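You operate a simulated robot arm through the tools that you are given. There is no shell and no other tool. Be economical: measure what you need, move in short steps, check, and stop when the job is done.

You run a simulated two-armed robot. Do the job below in one go: nothing can be reset, and whatever is moved stays where it is left.

## Task
Take the white card and put it on the yarn card. Fetch the yellow block brush and stand it on the shelf under the white bench. Pick up the green block brush with one hand, pass it to the other hand and put it on the top of the taped tall carton. Press the measure key three times. Put the purple card on the long bench away on the grey bench. Take the light teal tube from the wooden table and put it in the green large basin. Shut the left drawer. Shut the middle drawer. Take the orange rag on the long bench and put it away on the top of the grey side table. Take the blue card and put it on the fourth rack shelf from the bottom. Take the grey bundle and leave it on the fourth rack shelf from the bottom. Put the red tag on the white bench away on the shelf under the packing table. Put the purple rag on the fourth rack shelf from the bottom. Take the navy bundle and leave it on the blue bench. Any order will do. Set down upright: white card, yellow block brush, purple card, blue card.

The check looks at the end state, three seconds after you hand in, the way a careful person would. Anything else that was tipped, shoved, dropped, spilled or broken makes it a failure.

## Robot
Two 7-joint arms with two-finger parallel grippers on one trunk, on a base that drives. Base frame: it is fixed to the floor where the robot stands at the start and does not move with it; the origin is under the middle of the robot, x ahead of it, y to its left, z up; the surface under the hand at the start is at about z = 0.84. Lengths are in m, angles in rad, forces in N, time in s.
The left shoulder is at the start at [0.069, 0.182, 1.111], the right one opposite. With the tool pointing down near the work surface each hand reaches from about 0.3 to 0.74 m from the robot's upright axis, wherever it stands, measured 20 degrees to its own side. Places, roughly: blue bench [3.1, 1, 0.8]; blue card [0.5, -1, 1]; fourth rack shelf [0.8, -1.6, 1.3]; green block brush (5x4x14 cm) [1, -6.1, 1]; grey bench [0.7, -0.3, 0.8]; grey bundle [0.25, -1.25, 1]; large basin (37x36x16 cm) [5.1, -1.1, 0.8]; left drawer [4.8, -2.1, 0.7]; light teal tube [5, -1.5, 0.75]; measure key [2.4, -2.2, 0.9]; middle drawer [4.8, -2.7, 0.7]; navy bundle [0.5, 0, 1]; orange rag (11x6x4 cm) [2.6, -1.8, 0.9]; purple card [3, -2.25, 1]; purple rag (7x5x4 cm) [0.6, -0.4, 0.9]; red tag [0, -1.75, 1]; shelf under the packing table [3.4, -1.4, 0.2]; shelf under the white bench [0.2, -1.6, 0.2]; top of the grey side table [0.1, -5.6, 0.7]; top of the taped tall carton [2.7, -8.6, 0.6]; white card [0.5, -0.25, 1]; yarn card [0.5, -0.75, 0.75]; yellow block brush (5x4x14 cm) [1, -4.6, 1]. Payload 3.91 kg a hand.
The TCP of each hand is the grasp point between the finger pads, 0.03 m short of the fingertips. In the tool frame z runs along the fingers and y along their closing line. Largest opening 0.11 m; finger width 0.02, thickness 0.01; the body of the gripper, 0.048 by 0.112 m, starts 0.055 m behind the TCP.
Orientation is that of the tool frame in the base frame, as a unit quaternion [w, x, y, z]. With the fingers straight down and closing along the base's y, the tool's x points along the base's -x, its y along +y and its z along -z.

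## Interface
- The arms move only by the tool servo_tool. It takes "left_increments", "right_increments" or both (then of equal length, played together; a hand with none holds still); each is a list of rows, each an object of numbers (a shift or turn left out is 0, a gripper value left out holds the last): "gripper": the opening in per cent of the stroke, from 0 (shut) to 100 (fully open); "dx", "dy", "dz": the shift along the tool's x, y, z in m; "rx", "ry", "rz": the turn, a rotation vector about the tool's x, y, z in rad. In form: [{"gripper": .., "dx": .., "dy": .., "dz": .., "rx": .., "ry": .., "rz": ..}, ...]. A call has 1 to 12 rows; each row is the pose to reach, as a shift and turn from the pose commanded when the call began, along the tool's axes at that moment. A row lasts 0.2 s, in which the tool goes at most 0.05 m and 0.15 rad; a call with a longer step from one row to the next is refused whole, and so is a gripper value outside its range. A pose out of reach is approached as far as the arm can. The call stops where the force on the tool passes 40 N (or 10 N more than at its start, if that is more) or the arm is blocked; 0.2 s more then pass. Each finger travels about 0.072 m/s and halts on what it meets, pressing with about 33 N; the grip force reading is that of the motor and also rises with nothing between the fingers. The clock runs only during rows and for 0.2 s after the last one: add rows that repeat a pose to give the fingers time. It gives the time, the measured TCP pose, the force on the tool (base axes), the opening and the grip force at its end, in the units of the frame above (readings bear some noise), with the torque about the TCP (base axes, N m) and any sound that the robot's microphone picked up.
- Cameras (640 x 400 px; columns grow to the right, rows downward): "scene" is now at [0.2007, -0.0282, 1.2857]; the picture's right is [-0.36, -0.93, 0.00], its down [-0.65, 0.25, -0.72] and it looks along [0.67, -0.26, -0.70] (base axes); focal length 236 px, centre (320, 200). "left" rides on the left gripper at [0.072, -0.017, -0.103] in its tool frame; the picture's right is [0.23, 0.97, 0.00], its down [-0.76, 0.18, -0.62] and it looks along [-0.61, 0.14, 0.78] (tool axes); focal length 222 px, centre (320, 200). "right" rides on the right gripper at [0.072, 0.017, -0.103] in its tool frame; the picture's right is [-0.23, 0.97, 0.00], its down [-0.76, -0.18, -0.62] and it looks along [-0.61, -0.14, 0.78] (tool axes); focal length 222 px, centre (320, 200).
- grab_frame(camera): a new picture of that camera. The clock stands still meanwhile.
- move_column(by): slides the trunk up (or, below 0, down) by that many m; the arms and the scene camera ride with it, the base frame stays. It gives what a move gives, with no picture.
- base_move(legs): drives the robot by 1 to 6 legs, each [ahead, left, turn to the left] in m, m and rad, along the robot's own axes; the way and the turn of a leg run together, so that a leg with both is an arc; at most 1.5 m and 3.142 rad a leg. The arms and the cameras ride along, it lands a little off, and it stops where it bumps. It gives what a move gives.
- aim_head(pan, tilt): turns the head with the scene camera to pan (to the left, within 1.396 rad either way) and tilt (down, from -0.506 to 1.204), counted from straight ahead of the robot. It gives what a move gives.
- measure_at(camera, pixels): for up to 12 pixels [column, row] of the newest picture of that camera ("zoom" is the newest enlarged one), the place [x, y, z] in the base frame of the surface seen there, good to about 0.002 m. The clock stands still meanwhile.
- close_up(camera, box): a new picture of the part [left, top, right, bottom] of that camera's present view, enlarged. The clock stands still meanwhile.
- finish_job(): hands the job in; it is judged then, once.

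Go step by step. Measure first, check grasps and placings, and put right what went wrong. The budget is 392 turns and 370 pictures, counting those below and the enlarged ones. Unless the task says otherwise, let go and move clear before handing in.

The tools are called as a command line: name --argument value ..., lists and objects as JSON in quotes. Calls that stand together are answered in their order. servo_tool: Moves the arms, as the interface text tells. Its arguments: {"type":"object","properties":{"left_increments":{"type":"array"},"right_increments":{"type":"array"}},"required":[]} The other tools are called the same way: move_column (by) slides the trunk up or down; base_move (legs) drives the base; aim_head (pan, tilt) turns the head that bears the scene camera; grab_frame (camera) takes a picture; measure_at (camera, pixels) gives the place of the surface under pixels of a picture; close_up (camera, box) takes an enlarged picture of a part of a camera's view; finish_job () hands the job in.

At the start:

```text
time: 0.0
left_tool_pos: [0.4296, -0.0442, 1.1066]
left_ee_rot: [0.0, 0.0, 1.0, 0.0]
left_wrist_force: [-0.6, 0.1, -0.6]
left_torque: [0.04, -0.01, 0.05]
left_finger_gap: 0.11
left_gripper_force: 0.1
right_tool_pos: [0.4031, -0.4173, 1.1056]
right_ee_rot: [0.0, 0.0, 1.0, 0.0]
right_wrist_force: [-0.3, 0.2, 0.1]
right_torque: [0.0, -0.01, -0.04]
right_finger_gap: 0.1099
right_gripper_force: 0.1
trunk travel left (down, up): [-0.375, 0.139]
robot x, y, heading: [0.0007, -0.0001, 0.003]
head pan, tilt: [-0.37, 0.773]
```

scene: 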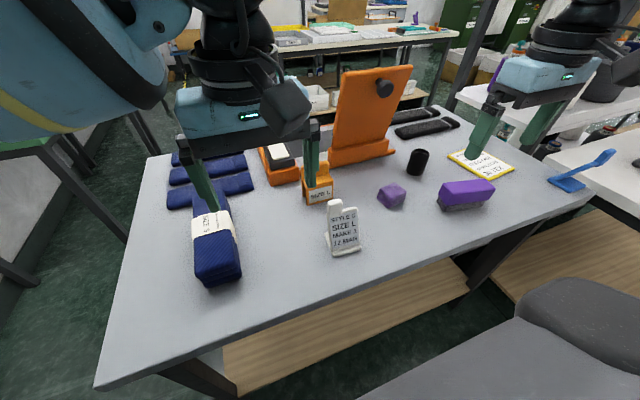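
right: 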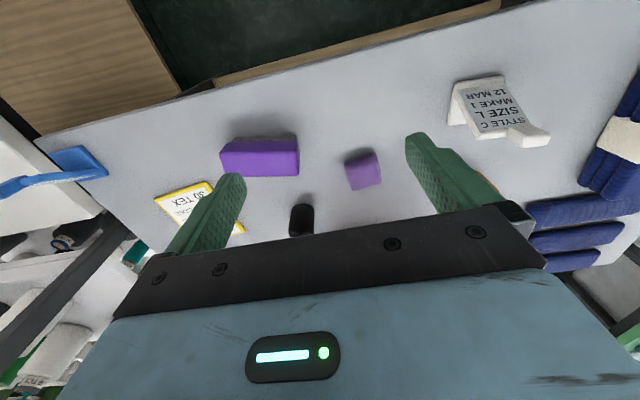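
left: 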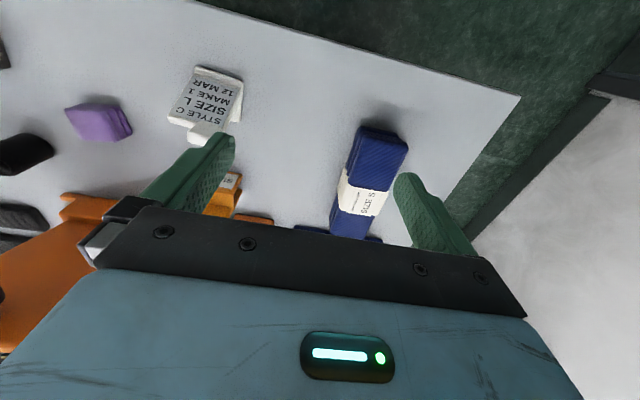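

The first pictures show the grey bench with the navy bundle (215,240), the white card (342,230), two purple items (390,196) and (466,195), and the yarn card (482,165). I measure these.

close_up --camera "scene" --box '[160, 120, 400, 300]'

measure_at --camera "scene" --pixels '[[342, 235], [337, 208], [345, 250], [390, 190], [466, 190], [482, 165], [215, 255], [218, 275], [210, 225], [585, 165], [605, 155], [418, 160]]'

close_up --camera "scene" --box '[360, 120, 640, 300]'

```text
2.22 times, centred on (280, 210) of scene
```

zoom: 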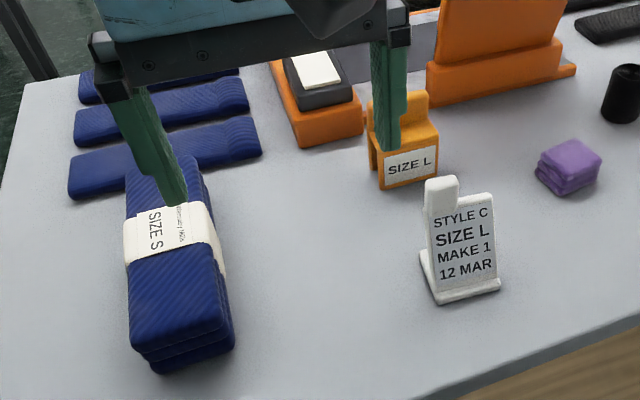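

```text
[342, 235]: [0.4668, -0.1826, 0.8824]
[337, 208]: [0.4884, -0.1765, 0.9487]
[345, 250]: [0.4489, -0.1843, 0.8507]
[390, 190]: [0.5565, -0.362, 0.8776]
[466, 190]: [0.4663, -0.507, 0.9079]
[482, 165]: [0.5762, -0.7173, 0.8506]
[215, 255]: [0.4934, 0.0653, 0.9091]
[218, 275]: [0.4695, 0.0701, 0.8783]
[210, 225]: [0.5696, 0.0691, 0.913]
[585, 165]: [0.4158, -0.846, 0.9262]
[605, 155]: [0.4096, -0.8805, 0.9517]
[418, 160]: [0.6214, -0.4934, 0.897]
```

```text
2.22 times, centred on (500, 210) of scene
```

zoom: 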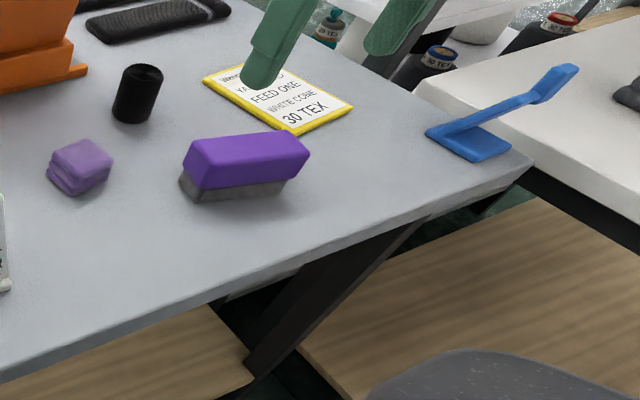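

The folded purple rag is at (0.556,-0.362); the other purple thing is a brush. I look around to map the surroundings.

aim_head --pan -1.0 --tilt 0.45

grab_frame --camera "scene"

aim_head --pan -1.39 --tilt 0.45

grab_frame --camera "scene"

aim_head --pan 0.0 --tilt 0.3

grab_frame --camera "scene"

```text
time: 1.0
left_tool_pos: [0.4299, -0.0441, 1.1077]
left_ee_rot: [0.001, 0.0, 1.0, 0.0]
left_wrist_force: [0.6, 0.2, -0.6]
left_torque: [0.01, 0.0, 0.0]
left_finger_gap: 0.11
left_gripper_force: 0.1
right_tool_pos: [0.4023, -0.4183, 1.1058]
right_ee_rot: [0.0, -0.001, 1.0, 0.0]
right_wrist_force: [0.1, 0.0, 0.4]
right_torque: [0.01, -0.01, 0.0]
right_finger_gap: 0.1098
right_gripper_force: 0.0
trunk travel left (down, up): [-0.375, 0.139]
robot x, y, heading: [0.0016, -0.0003, 0.004]
head pan, tilt: [-1.0, 0.45]
```

```text
364 pictures are left
```

scene: 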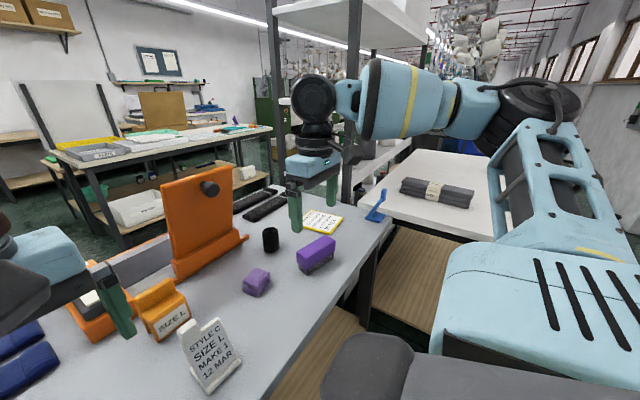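

```text
time: 1.9
left_tool_pos: [0.4299, -0.045, 1.1085]
left_ee_rot: [0.0, 0.0, 1.0, 0.0]
left_wrist_force: [-0.5, 0.6, 1.2]
left_torque: [0.0, -0.02, 0.03]
left_finger_gap: 0.11
left_gripper_force: 0.1
right_tool_pos: [0.4031, -0.4181, 1.1054]
right_ee_rot: [0.0, 0.0, 1.0, 0.0]
right_wrist_force: [0.1, 0.3, -0.4]
right_torque: [-0.01, 0.03, -0.03]
right_finger_gap: 0.1101
right_gripper_force: 0.0
trunk travel left (down, up): [-0.375, 0.139]
robot x, y, heading: [0.0004, 0.0014, -0.005]
head pan, tilt: [-1.389, 0.45]
```

```text
363 pictures are left
```

scene: 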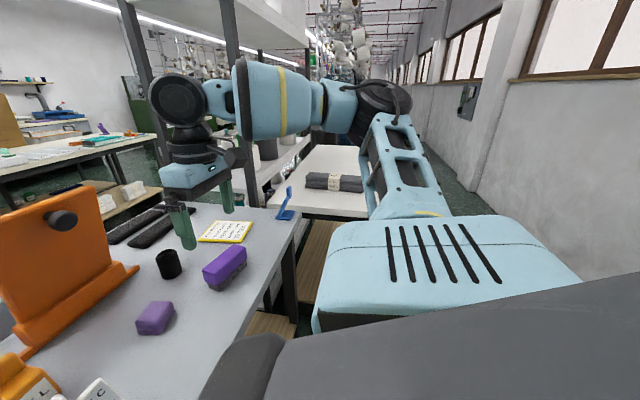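

```text
time: 3.4
left_tool_pos: [0.4311, -0.0426, 1.1083]
left_ee_rot: [0.001, -0.001, 1.0, 0.0]
left_wrist_force: [-0.9, -0.3, 0.2]
left_torque: [-0.02, 0.0, 0.0]
left_finger_gap: 0.1102
left_gripper_force: 0.1
right_tool_pos: [0.4029, -0.4178, 1.1062]
right_ee_rot: [0.0, -0.001, 1.0, 0.0]
right_wrist_force: [0.6, -0.3, 0.8]
right_torque: [0.0, -0.01, 0.02]
right_finger_gap: 0.1097
right_gripper_force: 0.0
trunk travel left (down, up): [-0.375, 0.139]
robot x, y, heading: [0.0028, -0.0016, -0.004]
head pan, tilt: [0.0, 0.3]
```

```text
362 pictures are left
```

scene: 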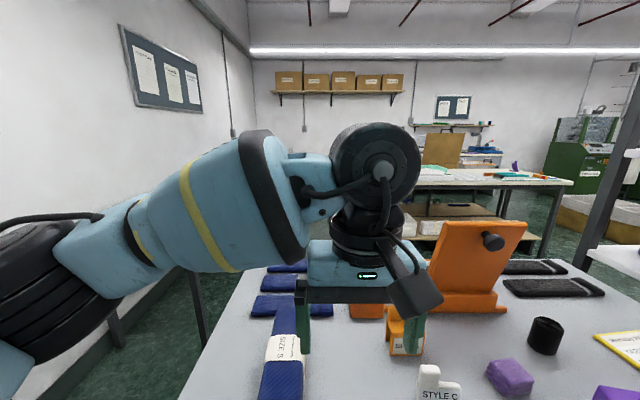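

The layout is clear. I aim at the white card to measure it finely.

aim_head --pan -0.37 --tilt 0.8

close_up --camera "scene" --box '[290, 170, 420, 270]'

close_up --camera "left" --box '[120, 30, 300, 160]'

close_up --camera "right" --box '[420, 50, 580, 170]'

```text
time: 4.3
left_tool_pos: [0.4314, -0.0431, 1.1084]
left_ee_rot: [0.0, 0.0, 1.0, 0.0]
left_wrist_force: [0.3, -0.9, -0.2]
left_torque: [-0.01, -0.04, -0.01]
left_finger_gap: 0.11
left_gripper_force: 0.0
right_tool_pos: [0.4025, -0.418, 1.105]
right_ee_rot: [0.0, 0.0, 1.0, 0.0]
right_wrist_force: [-0.2, 0.4, -0.2]
right_torque: [0.02, 0.0, -0.02]
right_finger_gap: 0.11
right_gripper_force: 0.1
trunk travel left (down, up): [-0.375, 0.139]
robot x, y, heading: [-0.0004, 0.0, -0.003]
head pan, tilt: [-0.37, 0.799]
```

```text
4.00 times, centred on (355, 220) of scene
```

zoom: 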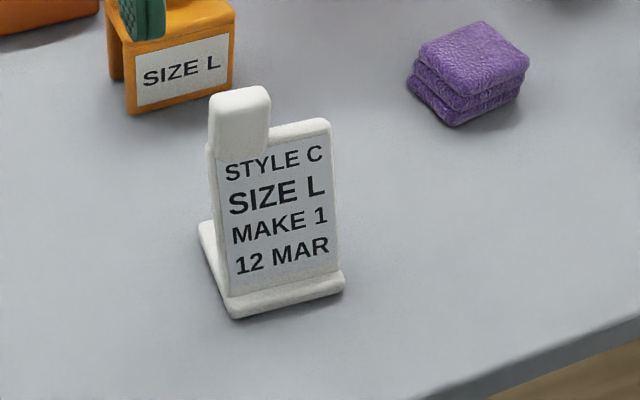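

```text
3.08 times, centred on (210, 95) of left
```

zoom: 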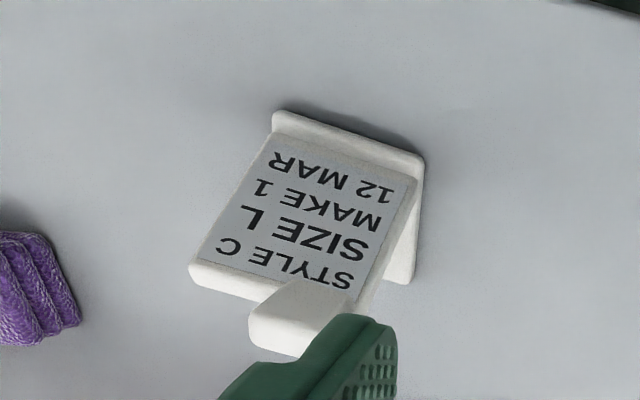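

```text
3.33 times, centred on (500, 110) of right
```

zoom: 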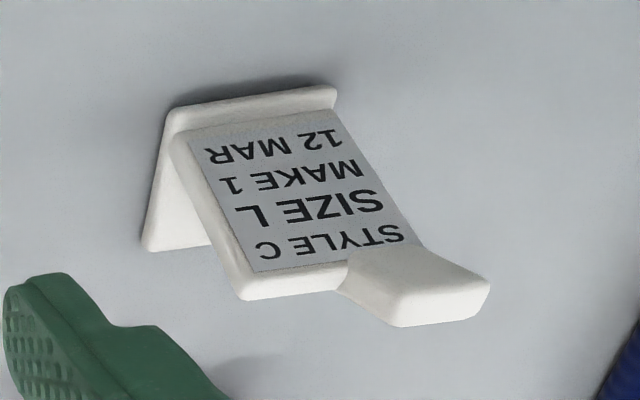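

The card's tab is at (410,290) in the right zoom. I measure its corners in it.

measure_at --camera "zoom" --pixels '[[405, 255], [470, 275], [400, 300], [465, 297], [375, 285], [430, 285], [320, 190], [255, 285], [335, 278], [250, 105], [170, 240], [325, 95]]'

grab_frame --camera "scene"

measure_at --camera "scene" --pixels '[[345, 194], [355, 193], [346, 205], [355, 205], [345, 230], [350, 246], [373, 240], [470, 162], [482, 150], [512, 165], [494, 176], [452, 156]]'

```text
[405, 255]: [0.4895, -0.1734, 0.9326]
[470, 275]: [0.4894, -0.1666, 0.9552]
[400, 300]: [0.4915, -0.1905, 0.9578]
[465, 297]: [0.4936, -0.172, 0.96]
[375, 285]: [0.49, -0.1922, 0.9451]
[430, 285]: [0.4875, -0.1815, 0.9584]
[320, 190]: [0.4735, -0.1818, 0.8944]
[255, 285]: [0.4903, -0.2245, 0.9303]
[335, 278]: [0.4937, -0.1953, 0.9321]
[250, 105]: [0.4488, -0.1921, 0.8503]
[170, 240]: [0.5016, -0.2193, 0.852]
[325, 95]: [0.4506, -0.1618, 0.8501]
```

```text
358 pictures are left
```

scene: 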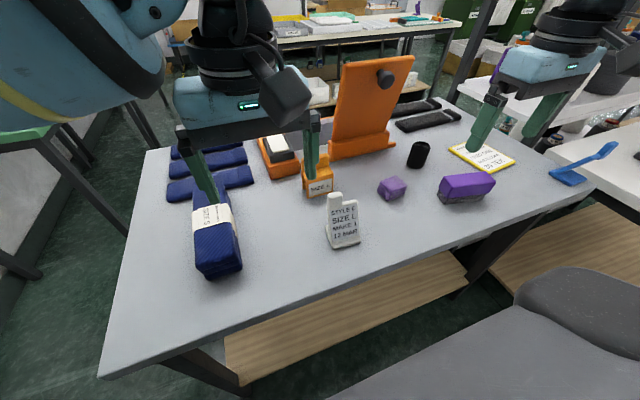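

```text
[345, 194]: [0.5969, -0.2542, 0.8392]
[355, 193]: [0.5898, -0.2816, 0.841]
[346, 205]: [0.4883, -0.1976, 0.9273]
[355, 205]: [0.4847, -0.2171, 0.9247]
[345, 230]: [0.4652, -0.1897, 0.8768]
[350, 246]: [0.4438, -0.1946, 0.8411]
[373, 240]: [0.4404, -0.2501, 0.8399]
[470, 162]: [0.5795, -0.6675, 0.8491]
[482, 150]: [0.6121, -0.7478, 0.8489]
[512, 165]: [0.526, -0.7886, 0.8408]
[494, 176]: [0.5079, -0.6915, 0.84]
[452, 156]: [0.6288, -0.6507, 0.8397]
```

The tab spans y −0.167…−0.192 and z 0.932…0.96, and the shoulder is at 0.932. I move the left hand aside and bring the right hand above the tab, partly closed.

servo_tool --right_increments '[{"gripper": 60, "dx": -0.02, "dy": 0.045, "rz": 0.05}, {"dx": -0.04, "dy": 0.09, "rz": 0.1}, {"dx": -0.06, "dy": 0.13, "rz": 0.1}, {"dx": -0.08, "dy": 0.17, "rz": 0.1}, {"dx": -0.0915, "dy": 0.21, "rz": 0.1}, {"dx": -0.0915, "dy": 0.239, "rz": 0.1}, {"dx": -0.0915, "dy": 0.239, "dz": 0.045, "rz": 0.1}, {"dx": -0.0915, "dy": 0.239, "dz": 0.08, "rz": 0.1}, {"dx": -0.0915, "dy": 0.239, "dz": 0.08, "rz": 0.1}]' --left_increments '[{"dy": 0.045}, {"dy": 0.09}, {"dy": 0.135}, {"dy": 0.15}, {"dy": 0.15}, {"dy": 0.15}, {"dy": 0.15}, {"dy": 0.15}, {"dy": 0.15}]'

close_up --camera "scene" --box '[260, 120, 440, 260]'

grab_frame --camera "right"

```text
time: 6.3
left_tool_pos: [0.4268, 0.1042, 1.1071]
left_ee_rot: [-0.001, 0.0, 1.0, 0.0]
left_wrist_force: [0.4, -0.3, 1.2]
left_torque: [0.01, 0.01, 0.02]
left_finger_gap: 0.11
left_gripper_force: 0.0
right_tool_pos: [0.4921, -0.1802, 1.0256]
right_ee_rot: [0.001, 0.051, 0.999, 0.0]
right_wrist_force: [0.2, 0.3, 0.9]
right_torque: [0.03, 0.01, -0.01]
right_finger_gap: 0.0658
right_gripper_force: 0.0
trunk travel left (down, up): [-0.375, 0.139]
robot x, y, heading: [-0.0037, -0.0015, 0.0]
head pan, tilt: [-0.37, 0.799]
```

```text
2.86 times, centred on (350, 190) of scene
```

zoom: 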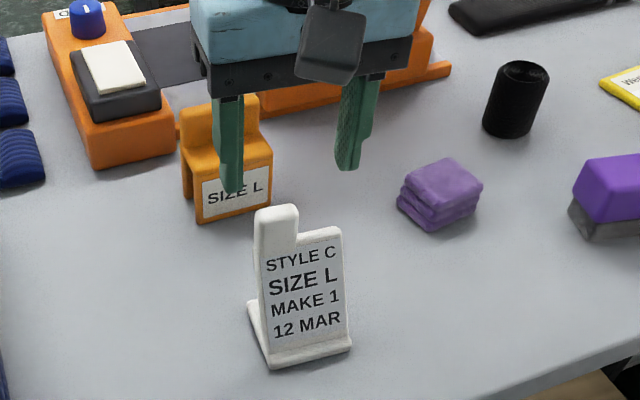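

```text
356 pictures are left
```

right: 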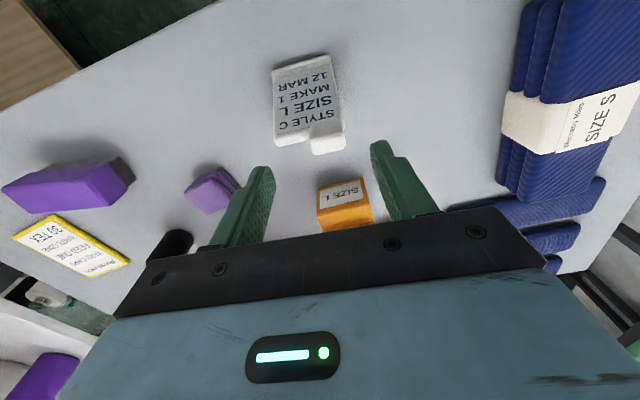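

The fingers straddle the tab in the right view (327,146). I check its place before going down.

measure_at --camera "right" --pixels '[[327, 148], [315, 148], [341, 145], [328, 138], [327, 151], [250, 215], [400, 195]]'

```text
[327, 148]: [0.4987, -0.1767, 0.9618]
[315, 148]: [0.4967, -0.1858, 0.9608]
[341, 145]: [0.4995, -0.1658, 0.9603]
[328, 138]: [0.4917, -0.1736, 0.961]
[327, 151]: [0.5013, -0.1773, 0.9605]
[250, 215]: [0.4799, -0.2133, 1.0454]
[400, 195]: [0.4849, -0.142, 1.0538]
```

The tab centre is (0.496,−0.176), so I shift 4 mm, go down to z≈0.967 and close.

servo_tool --right_increments '[{"dx": -0.003, "dy": 0.004, "dz": 0.03}, {"dx": -0.003, "dy": 0.004, "dz": 0.058}, {"dx": -0.003, "dy": 0.004, "dz": 0.058, "gripper": 0}, {"dx": -0.003, "dy": 0.004, "dz": 0.058, "gripper": 0}, {"dx": -0.003, "dy": 0.004, "dz": 0.058, "gripper": 0}, {"dx": -0.003, "dy": 0.004, "dz": 0.058, "gripper": 0}]'

grab_frame --camera "right"

```text
time: 7.7
left_tool_pos: [0.4274, 0.1047, 1.1059]
left_ee_rot: [0.0, 0.0, 1.0, 0.001]
left_wrist_force: [-0.1, -0.5, -0.2]
left_torque: [0.04, -0.02, -0.01]
left_finger_gap: 0.1101
left_gripper_force: 0.0
right_tool_pos: [0.4957, -0.1781, 0.969]
right_ee_rot: [-0.001, 0.05, 0.999, -0.001]
right_wrist_force: [-0.9, -0.9, 0.0]
right_torque: [-0.01, -0.03, 0.01]
right_finger_gap: 0.0288
right_gripper_force: 33.3
trunk travel left (down, up): [-0.375, 0.139]
robot x, y, heading: [0.0027, 0.0012, 0.001]
head pan, tilt: [-0.37, 0.799]
```

```text
355 pictures are left
```

right: 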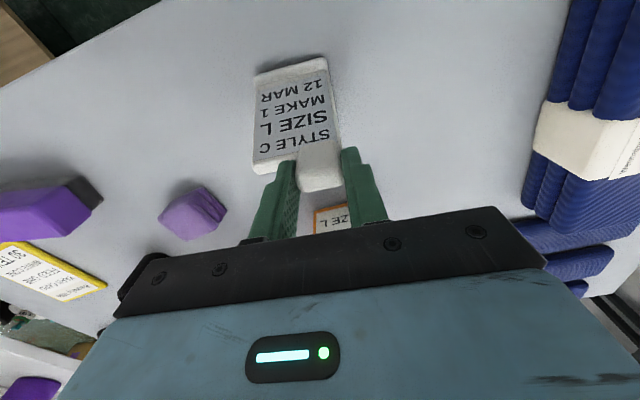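

The card is held (gap 0.029). I lift it and check the free room to the right for strafing.

servo_tool --right_increments '[{"dz": -0.04}, {"dz": -0.08}, {"dz": -0.13}, {"dz": -0.13}]'

aim_head --pan -1.2 --tilt 0.7

grab_frame --camera "scene"

```text
time: 8.7
left_tool_pos: [0.4274, 0.1048, 1.1058]
left_ee_rot: [0.0, 0.0, 1.0, 0.0]
left_wrist_force: [0.4, 0.2, -0.3]
left_torque: [0.01, -0.01, 0.01]
left_finger_gap: 0.1097
left_gripper_force: 0.1
right_tool_pos: [0.4958, -0.1772, 1.1003]
right_ee_rot: [0.0, 0.05, 0.999, 0.0]
right_wrist_force: [-0.6, -0.6, -0.2]
right_torque: [0.01, 0.0, 0.0]
right_finger_gap: 0.0291
right_gripper_force: 32.7
trunk travel left (down, up): [-0.375, 0.139]
robot x, y, heading: [0.0002, -0.0027, -0.0]
head pan, tilt: [-0.37, 0.799]
```

```text
time: 9.9
left_tool_pos: [0.4274, 0.1045, 1.1069]
left_ee_rot: [-0.001, -0.001, 1.0, -0.001]
left_wrist_force: [-0.6, 0.8, 0.0]
left_torque: [-0.01, -0.01, 0.04]
left_finger_gap: 0.1099
left_gripper_force: 0.0
right_tool_pos: [0.4954, -0.1771, 1.1008]
right_ee_rot: [0.0, 0.05, 0.999, 0.0]
right_wrist_force: [0.6, -0.3, -1.1]
right_torque: [0.01, -0.01, 0.02]
right_finger_gap: 0.029
right_gripper_force: 33.6
trunk travel left (down, up): [-0.375, 0.139]
robot x, y, heading: [0.0021, -0.0003, -0.006]
head pan, tilt: [-1.201, 0.7]
```

```text
354 pictures are left
```

scene: 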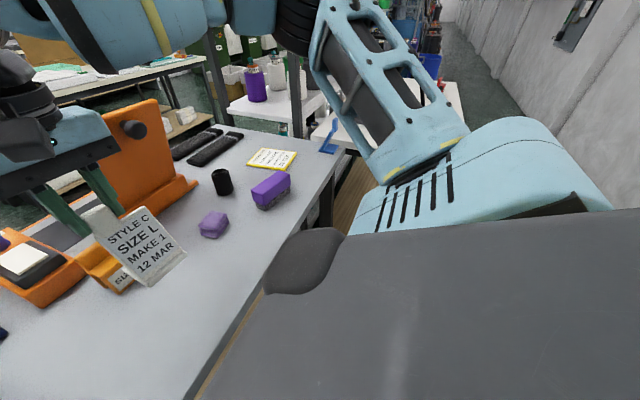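

I measure the bench edges and rack bits.

measure_at --camera "scene" --pixels '[[343, 160], [250, 310], [355, 190], [340, 130], [458, 95], [225, 105], [295, 100], [310, 98], [298, 151], [272, 170], [270, 149], [248, 163]]'

```text
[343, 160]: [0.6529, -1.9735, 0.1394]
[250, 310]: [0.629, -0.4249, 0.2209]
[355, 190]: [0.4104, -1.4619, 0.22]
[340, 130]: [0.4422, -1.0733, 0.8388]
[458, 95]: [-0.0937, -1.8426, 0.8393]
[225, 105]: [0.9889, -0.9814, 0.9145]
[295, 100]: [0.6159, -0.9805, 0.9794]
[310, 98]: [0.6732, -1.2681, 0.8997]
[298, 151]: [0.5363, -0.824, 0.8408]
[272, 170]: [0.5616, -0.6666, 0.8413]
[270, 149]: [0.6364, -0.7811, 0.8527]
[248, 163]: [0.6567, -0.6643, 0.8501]
```

The white bench begins at y≈−1.05, so strafing 0.42 m right is safe. I do that and look again.

base_move --legs '[[0, -0.42, 0]]'

aim_head --pan -0.45 --tilt 0.75

grab_frame --camera "scene"

grab_frame --camera "right"

```text
time: 14.2
left_tool_pos: [0.4276, -0.3219, 1.1076]
left_ee_rot: [0.0, 0.002, 1.0, 0.001]
left_wrist_force: [-0.6, 0.7, -0.3]
left_torque: [0.02, 0.02, 0.02]
left_finger_gap: 0.1099
left_gripper_force: 0.1
right_tool_pos: [0.4929, -0.6045, 1.1008]
right_ee_rot: [0.0, 0.053, 0.999, 0.0]
right_wrist_force: [-0.3, -0.1, -0.8]
right_torque: [0.02, 0.01, 0.01]
right_finger_gap: 0.0289
right_gripper_force: 33.3
trunk travel left (down, up): [-0.375, 0.139]
robot x, y, heading: [0.0007, -0.4267, -0.007]
head pan, tilt: [-1.201, 0.7]
```

```text
time: 15.3
left_tool_pos: [0.4282, -0.3228, 1.1063]
left_ee_rot: [0.0, 0.002, 1.0, 0.0]
left_wrist_force: [-0.4, 0.3, -0.2]
left_torque: [0.01, 0.0, 0.0]
left_finger_gap: 0.1101
left_gripper_force: 0.1
right_tool_pos: [0.4929, -0.6043, 1.0998]
right_ee_rot: [0.0, 0.053, 0.999, 0.0]
right_wrist_force: [-0.2, 1.0, -1.1]
right_torque: [0.01, -0.01, 0.02]
right_finger_gap: 0.0287
right_gripper_force: 33.0
trunk travel left (down, up): [-0.375, 0.139]
robot x, y, heading: [-0.0002, -0.4293, -0.009]
head pan, tilt: [-0.45, 0.75]
```

```text
353 pictures are left
```

scene: 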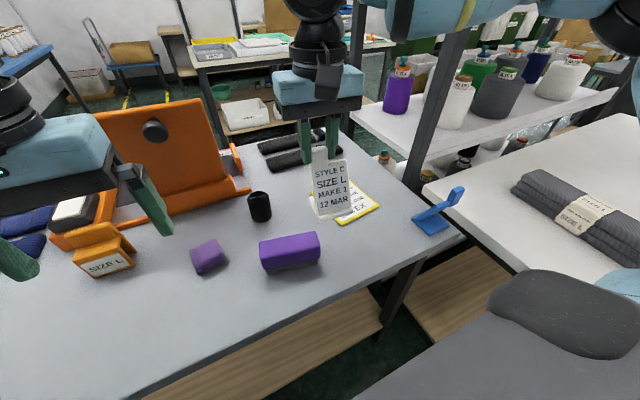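

```text
352 pictures are left
```

right: 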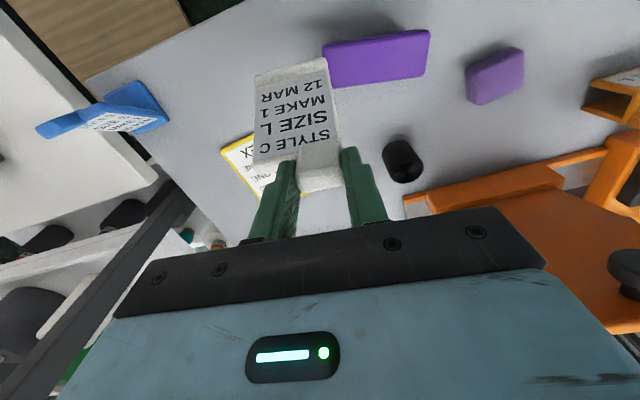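

The yarn card shows at (355,200) in the scene. I measure its corners and the held card's lower edge.

close_up --camera "scene" --box '[280, 120, 480, 245]'

measure_at --camera "scene" --pixels '[[323, 218], [379, 206], [355, 182], [312, 199], [350, 190], [320, 217], [349, 211], [335, 205], [428, 225], [455, 192], [205, 250], [440, 222]]'

```text
3.20 times, centred on (380, 182) of scene
```

zoom: 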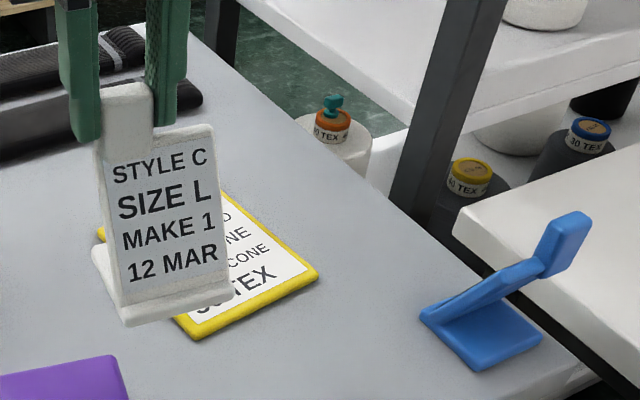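

```text
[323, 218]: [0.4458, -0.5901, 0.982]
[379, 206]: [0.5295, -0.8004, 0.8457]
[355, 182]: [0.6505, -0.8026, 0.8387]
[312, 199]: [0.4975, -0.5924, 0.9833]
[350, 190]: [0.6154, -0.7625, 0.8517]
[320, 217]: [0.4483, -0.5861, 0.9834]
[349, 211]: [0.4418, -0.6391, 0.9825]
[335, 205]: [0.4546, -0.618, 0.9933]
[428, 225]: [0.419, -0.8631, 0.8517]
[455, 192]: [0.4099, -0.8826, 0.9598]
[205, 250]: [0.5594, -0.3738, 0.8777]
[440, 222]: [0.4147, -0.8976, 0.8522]
```

measure_at --camera "zoom" --pixels '[[196, 333], [317, 275], [224, 195], [100, 235], [240, 270], [124, 322], [230, 293], [95, 250], [475, 365], [540, 335], [425, 315], [585, 220]]'

close_up --camera "right" --box '[20, 60, 200, 180]'

measure_at --camera "zoom" --pixels '[[60, 250], [80, 280], [180, 230], [260, 215], [330, 190], [440, 160], [540, 220], [430, 80], [310, 130], [380, 260]]'

```text
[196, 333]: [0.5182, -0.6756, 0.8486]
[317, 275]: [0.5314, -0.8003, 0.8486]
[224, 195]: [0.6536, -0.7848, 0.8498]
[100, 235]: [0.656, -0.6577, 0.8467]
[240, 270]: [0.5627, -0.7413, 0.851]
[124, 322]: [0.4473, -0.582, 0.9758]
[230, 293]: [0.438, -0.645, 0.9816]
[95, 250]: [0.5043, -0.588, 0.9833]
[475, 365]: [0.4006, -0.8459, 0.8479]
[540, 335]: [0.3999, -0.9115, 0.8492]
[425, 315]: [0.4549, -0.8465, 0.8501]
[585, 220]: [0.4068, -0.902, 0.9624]
```

```text
3.33 times, centred on (110, 120) of right
```

zoom: 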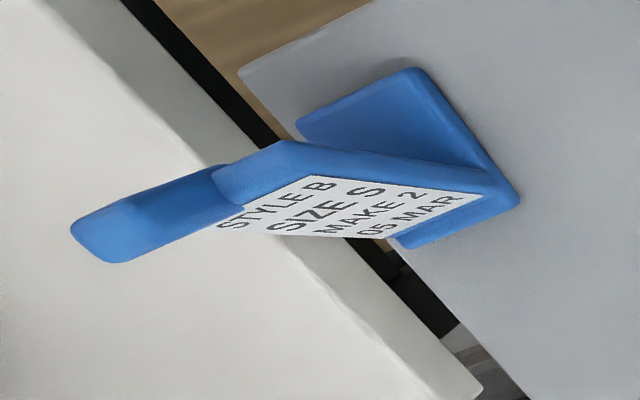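

```text
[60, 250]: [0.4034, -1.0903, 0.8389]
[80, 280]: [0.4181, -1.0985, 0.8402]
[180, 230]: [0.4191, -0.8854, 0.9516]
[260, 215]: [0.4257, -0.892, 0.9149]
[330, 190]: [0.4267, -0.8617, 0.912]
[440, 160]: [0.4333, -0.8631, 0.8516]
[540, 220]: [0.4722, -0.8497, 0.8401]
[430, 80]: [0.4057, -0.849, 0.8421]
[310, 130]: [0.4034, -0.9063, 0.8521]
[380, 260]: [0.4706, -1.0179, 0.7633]
```

The yarn card centre is (0.586,−0.73), top z≈0.851; the held foot's centre is about (−0.02,−0.013) from the TCP. I move to TCP (0.606,−0.717) and down to z≈0.983 first.

servo_tool --right_increments '[{"dx": -0.035, "dy": -0.028}, {"dx": -0.07, "dy": -0.056}, {"dx": -0.1, "dy": -0.08}, {"dx": -0.1243, "dy": -0.1003}, {"dx": -0.1243, "dy": -0.1003, "dz": 0.04}, {"dx": -0.1243, "dy": -0.1003, "dz": 0.08}, {"dx": -0.1243, "dy": -0.1003, "dz": 0.105}, {"dx": -0.1243, "dy": -0.1003, "dz": 0.114}, {"dx": -0.1243, "dy": -0.1003, "dz": 0.114}]'

close_up --camera "scene" --box '[280, 120, 440, 220]'

grab_frame --camera "right"

```text
time: 17.3
left_tool_pos: [0.4265, -0.3224, 1.106]
left_ee_rot: [0.0, 0.001, 1.0, 0.0]
left_wrist_force: [0.2, -0.2, -0.1]
left_torque: [0.0, 0.02, 0.0]
left_finger_gap: 0.1101
left_gripper_force: 0.0
right_tool_pos: [0.6055, -0.7161, 0.9868]
right_ee_rot: [0.0, 0.051, 0.999, 0.0]
right_wrist_force: [-1.2, 0.9, -0.8]
right_torque: [-0.01, -0.01, 0.02]
right_finger_gap: 0.0291
right_gripper_force: 32.9
trunk travel left (down, up): [-0.375, 0.139]
robot x, y, heading: [-0.0007, -0.4258, -0.006]
head pan, tilt: [-0.45, 0.75]
```

```text
4.00 times, centred on (360, 170) of scene
```

zoom: 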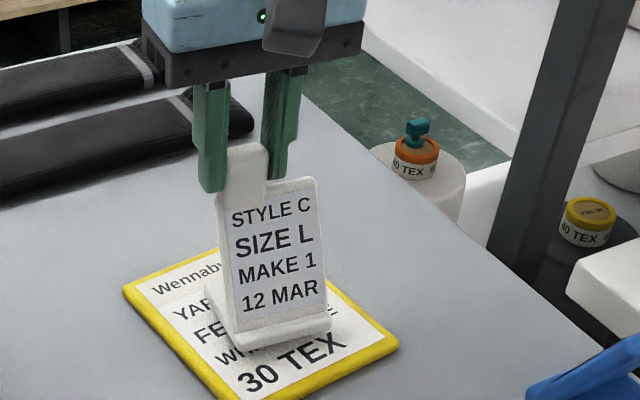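

```text
348 pictures are left
```

right: 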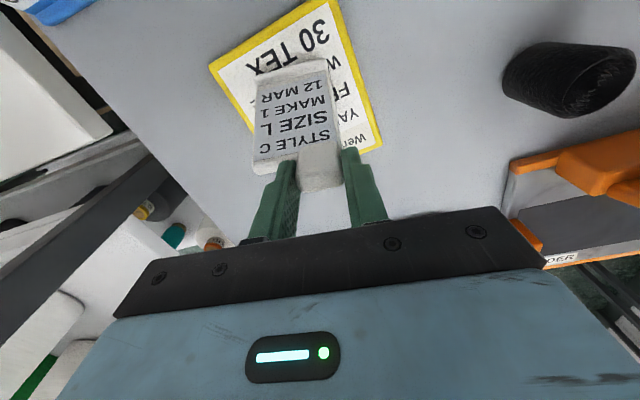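

It is over the yarn card with a gap of about 5 mm. I lower it gently and open.

servo_tool --right_increments '[{"dz": 0.003}, {"dz": 0.005}, {"dz": 0.0065}, {"dz": 0.0065}]'

close_up --camera "scene" --box '[280, 120, 440, 220]'

```text
time: 18.3
left_tool_pos: [0.4268, -0.3222, 1.106]
left_ee_rot: [0.0, 0.002, 1.0, 0.001]
left_wrist_force: [-0.8, -0.2, 0.1]
left_torque: [-0.02, 0.02, 0.0]
left_finger_gap: 0.1101
left_gripper_force: 0.1
right_tool_pos: [0.6083, -0.718, 0.9793]
right_ee_rot: [0.001, 0.053, 0.999, 0.001]
right_wrist_force: [0.5, 0.0, -0.9]
right_torque: [0.0, -0.02, 0.0]
right_finger_gap: 0.0291
right_gripper_force: 33.1
trunk travel left (down, up): [-0.375, 0.139]
robot x, y, heading: [-0.0003, -0.4256, -0.003]
head pan, tilt: [-0.45, 0.75]
```

```text
4.00 times, centred on (360, 170) of scene
```

zoom: 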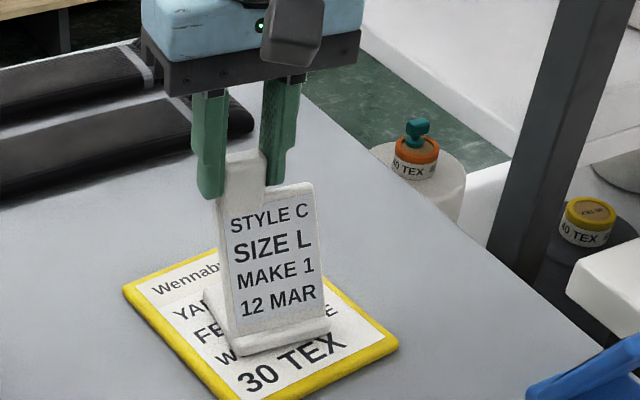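

No contact force yet; I go down a few mm more to feel contact.

servo_tool --right_increments '[{"dz": 0.0015}, {"dz": 0.003}, {"dz": 0.003}]'

measure_at --camera "zoom" --pixels '[[240, 345], [325, 327], [285, 340], [212, 295], [240, 360], [330, 345]]'

```text
time: 19.1
left_tool_pos: [0.427, -0.3223, 1.1071]
left_ee_rot: [0.0, 0.002, 1.0, -0.001]
left_wrist_force: [0.4, 0.7, -0.8]
left_torque: [0.0, 0.0, 0.0]
left_finger_gap: 0.11
left_gripper_force: 0.0
right_tool_pos: [0.6064, -0.7162, 0.9784]
right_ee_rot: [0.001, 0.052, 0.999, 0.0]
right_wrist_force: [2.8, -1.2, 8.1]
right_torque: [-0.2, 0.11, 0.11]
right_finger_gap: 0.029
right_gripper_force: 33.0
trunk travel left (down, up): [-0.375, 0.139]
robot x, y, heading: [0.0012, -0.428, -0.007]
head pan, tilt: [-0.45, 0.75]
```

```text
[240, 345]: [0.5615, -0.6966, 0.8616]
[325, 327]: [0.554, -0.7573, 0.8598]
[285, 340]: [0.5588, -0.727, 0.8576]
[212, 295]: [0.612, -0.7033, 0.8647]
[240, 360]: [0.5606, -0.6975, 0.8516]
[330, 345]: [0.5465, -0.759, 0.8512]
```

Contact (8 N up). I open and lift clear.

servo_tool --right_increments '[{"gripper": 60}, {"gripper": 60}, {"gripper": 60}, {"dz": -0.04}, {"dz": -0.09}, {"dz": -0.13}, {"dz": -0.13}]'

close_up --camera "scene" --box '[280, 120, 480, 245]'

close_up --camera "scene" --box '[140, 180, 340, 305]'

measure_at --camera "zoom" --pixels '[[175, 255], [230, 225], [285, 255], [160, 200], [225, 190], [190, 300], [180, 210], [220, 230]]'

```text
time: 20.7
left_tool_pos: [0.4262, -0.3225, 1.1065]
left_ee_rot: [-0.001, 0.002, 1.0, 0.0]
left_wrist_force: [-0.7, 0.4, -0.1]
left_torque: [0.02, 0.0, -0.05]
left_finger_gap: 0.1102
left_gripper_force: 0.1
right_tool_pos: [0.6061, -0.7153, 1.1067]
right_ee_rot: [0.0, 0.052, 0.999, 0.001]
right_wrist_force: [0.8, 0.9, -0.2]
right_torque: [-0.02, 0.0, 0.0]
right_finger_gap: 0.0663
right_gripper_force: 0.0
trunk travel left (down, up): [-0.375, 0.139]
robot x, y, heading: [0.0004, -0.4244, -0.006]
head pan, tilt: [-0.45, 0.75]
```

```text
3.20 times, centred on (380, 182) of scene
```

zoom: 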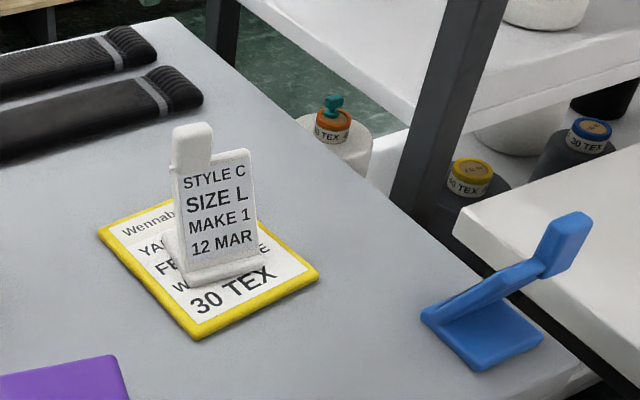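

```text
3.20 times, centred on (240, 242) of scene
```

zoom: 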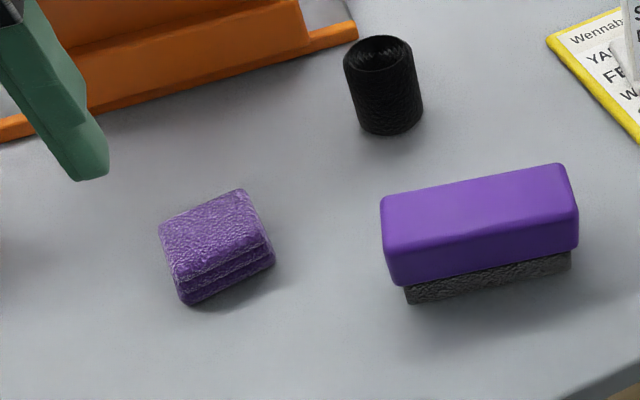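

```text
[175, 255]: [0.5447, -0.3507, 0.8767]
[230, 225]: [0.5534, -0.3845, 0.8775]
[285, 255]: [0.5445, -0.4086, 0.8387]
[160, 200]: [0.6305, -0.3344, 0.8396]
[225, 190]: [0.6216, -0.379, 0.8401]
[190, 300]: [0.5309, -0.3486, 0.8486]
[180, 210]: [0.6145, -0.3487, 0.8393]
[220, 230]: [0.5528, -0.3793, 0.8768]
```

The white card stands upright on the yarn card. Next I look at the rack to see how its fourth shelf can be reached.

aim_head --pan -0.9 --tilt 0.15

grab_frame --camera "scene"

aim_head --pan -1.3 --tilt 0.3

grab_frame --camera "scene"

```text
time: 21.7
left_tool_pos: [0.4284, -0.3224, 1.1073]
left_ee_rot: [0.0, 0.002, 1.0, 0.0]
left_wrist_force: [-0.3, 1.1, 1.4]
left_torque: [-0.02, -0.01, 0.02]
left_finger_gap: 0.1102
left_gripper_force: 0.1
right_tool_pos: [0.606, -0.7177, 1.1055]
right_ee_rot: [0.0, 0.053, 0.999, 0.0]
right_wrist_force: [0.7, 0.4, 0.0]
right_torque: [0.05, 0.0, 0.01]
right_finger_gap: 0.0665
right_gripper_force: 0.0
trunk travel left (down, up): [-0.375, 0.139]
robot x, y, heading: [-0.0032, -0.4268, -0.005]
head pan, tilt: [-0.901, 0.15]
```

```text
344 pictures are left
```

scene: 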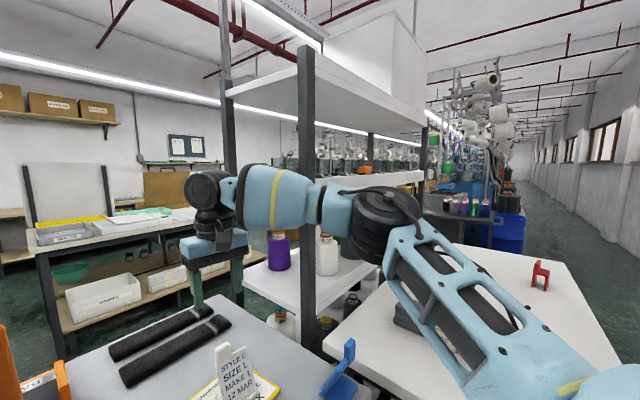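

```text
time: 22.5
left_tool_pos: [0.4281, -0.3225, 1.1075]
left_ee_rot: [0.0, 0.002, 1.0, -0.001]
left_wrist_force: [-0.2, 0.0, 0.3]
left_torque: [-0.01, -0.01, 0.01]
left_finger_gap: 0.1097
left_gripper_force: 0.0
right_tool_pos: [0.6057, -0.7157, 1.1056]
right_ee_rot: [0.001, 0.052, 0.999, 0.0]
right_wrist_force: [-0.1, 0.0, -0.7]
right_torque: [-0.03, -0.03, 0.0]
right_finger_gap: 0.0659
right_gripper_force: 0.0
trunk travel left (down, up): [-0.375, 0.139]
robot x, y, heading: [-0.0012, -0.4254, -0.008]
head pan, tilt: [-1.3, 0.3]
```

```text
343 pictures are left
```

scene: 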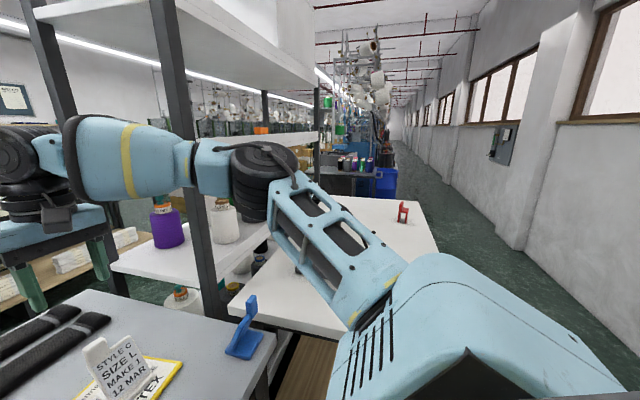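

I measure rack posts and the shelf at about z 1.3 in this picture.

measure_at --camera "scene" --pixels '[[310, 140], [260, 131], [317, 130], [265, 110], [190, 130], [300, 60], [218, 320], [403, 212], [435, 250], [340, 198], [300, 150], [232, 310]]'

close_up --camera "scene" --box '[180, 40, 440, 240]'

```text
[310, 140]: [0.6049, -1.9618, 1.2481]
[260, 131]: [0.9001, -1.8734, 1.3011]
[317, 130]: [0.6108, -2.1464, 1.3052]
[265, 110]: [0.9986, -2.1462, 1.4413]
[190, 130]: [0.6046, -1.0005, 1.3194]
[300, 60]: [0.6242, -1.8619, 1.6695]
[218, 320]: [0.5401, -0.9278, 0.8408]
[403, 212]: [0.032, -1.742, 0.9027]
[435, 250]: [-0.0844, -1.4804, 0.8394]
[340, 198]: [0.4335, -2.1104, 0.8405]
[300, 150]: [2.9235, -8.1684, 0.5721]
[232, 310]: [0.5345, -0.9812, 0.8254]
```

```text
2.00 times, centred on (310, 140) of scene
```

zoom: 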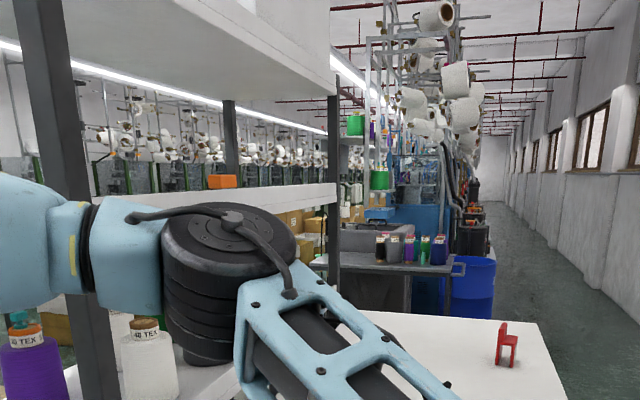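

The rack (x 0.60–1.0, y −0.98…−2.15) stands behind the white bench; its shelf at ≈1.27 may be reached over the bench from here. I raise the trunk to see onto that shelf.

move_column --by 0.138

aim_head --pan -1.05 --tilt 0.25

grab_frame --camera "scene"

```text
time: 24.2
left_tool_pos: [0.4276, -0.3236, 1.2432]
left_ee_rot: [-0.002, 0.002, 1.0, 0.0]
left_wrist_force: [0.3, -0.3, -1.2]
left_torque: [0.01, 0.04, 0.0]
left_finger_gap: 0.1098
left_gripper_force: 0.0
right_tool_pos: [0.5256, -0.718, 1.4228]
right_ee_rot: [0.158, 0.052, 0.986, 0.008]
right_wrist_force: [0.2, -0.1, -0.5]
right_torque: [-0.04, -0.01, -0.02]
right_finger_gap: 0.0658
right_gripper_force: 0.1
trunk travel left (down, up): [-0.513, 0.001]
robot x, y, heading: [-0.0038, -0.4263, -0.005]
head pan, tilt: [-1.3, 0.3]
```

```text
time: 24.9
left_tool_pos: [0.4277, -0.3223, 1.2456]
left_ee_rot: [0.0, 0.002, 1.0, 0.0]
left_wrist_force: [-0.9, 0.1, -1.1]
left_torque: [0.02, -0.01, 0.02]
left_finger_gap: 0.1098
left_gripper_force: 0.0
right_tool_pos: [0.524, -0.7174, 1.4251]
right_ee_rot: [0.158, 0.052, 0.986, 0.007]
right_wrist_force: [0.5, 0.6, -0.5]
right_torque: [0.0, 0.01, 0.03]
right_finger_gap: 0.0659
right_gripper_force: 0.0
trunk travel left (down, up): [-0.513, 0.001]
robot x, y, heading: [-0.0031, -0.4246, -0.005]
head pan, tilt: [-1.051, 0.25]
```

```text
341 pictures are left
```

scene: 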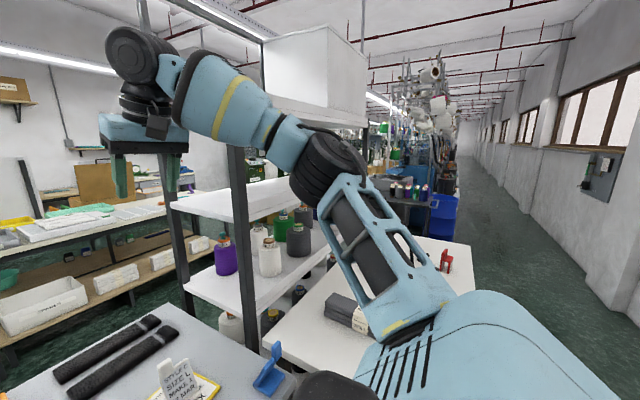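

The shelf top shows at (230,195), empty at its near end. I measure it and its posts.

measure_at --camera "scene" --pixels '[[215, 205], [250, 190], [275, 190], [232, 220], [180, 205], [290, 185], [240, 240], [290, 120], [345, 315], [445, 262], [268, 380], [280, 210]]'

close_up --camera "scene" --box '[140, 120, 380, 300]'

```text
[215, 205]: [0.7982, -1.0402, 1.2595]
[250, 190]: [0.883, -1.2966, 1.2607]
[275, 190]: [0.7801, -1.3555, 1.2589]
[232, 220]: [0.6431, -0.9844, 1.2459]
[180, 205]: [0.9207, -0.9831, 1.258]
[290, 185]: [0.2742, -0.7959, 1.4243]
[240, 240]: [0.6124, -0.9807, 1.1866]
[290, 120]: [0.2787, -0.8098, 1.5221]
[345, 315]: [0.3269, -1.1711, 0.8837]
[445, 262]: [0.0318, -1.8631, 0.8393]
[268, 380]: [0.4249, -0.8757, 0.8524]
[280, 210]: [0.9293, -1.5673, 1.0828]
```

```text
2.22 times, centred on (260, 210) of scene
```

zoom: 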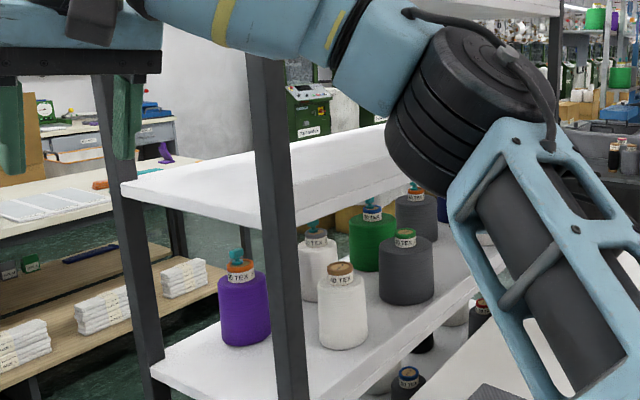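

Shelf 4's top is z=1.260 and is clear. The right hand came out higher and tilted after the trunk move, so I send a null move to see where it settles.

servo_tool --right_increments '[{"dz": 0.0}, {"dz": 0.0}]'

grab_frame --camera "right"

```text
time: 25.6
left_tool_pos: [0.4276, -0.3233, 1.2441]
left_ee_rot: [0.0, 0.002, 1.0, 0.001]
left_wrist_force: [-0.1, 0.0, -0.2]
left_torque: [0.02, 0.03, 0.03]
left_finger_gap: 0.11
left_gripper_force: 0.1
right_tool_pos: [0.5235, -0.716, 1.426]
right_ee_rot: [0.159, 0.051, 0.986, 0.008]
right_wrist_force: [0.1, 0.5, -0.2]
right_torque: [0.01, 0.0, -0.01]
right_finger_gap: 0.0659
right_gripper_force: 0.0
trunk travel left (down, up): [-0.513, 0.001]
robot x, y, heading: [0.0013, -0.4282, -0.006]
head pan, tilt: [-1.051, 0.25]
```

```text
339 pictures are left
```

right: 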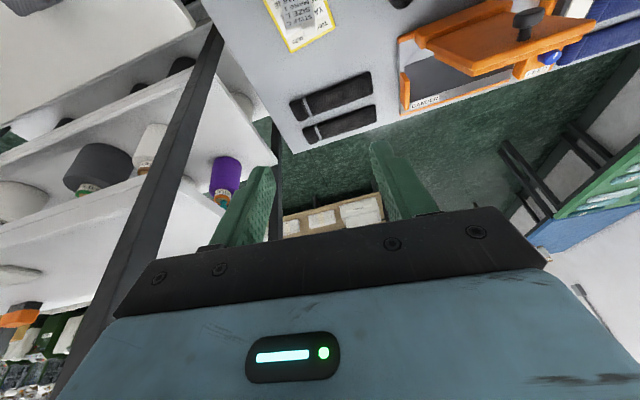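

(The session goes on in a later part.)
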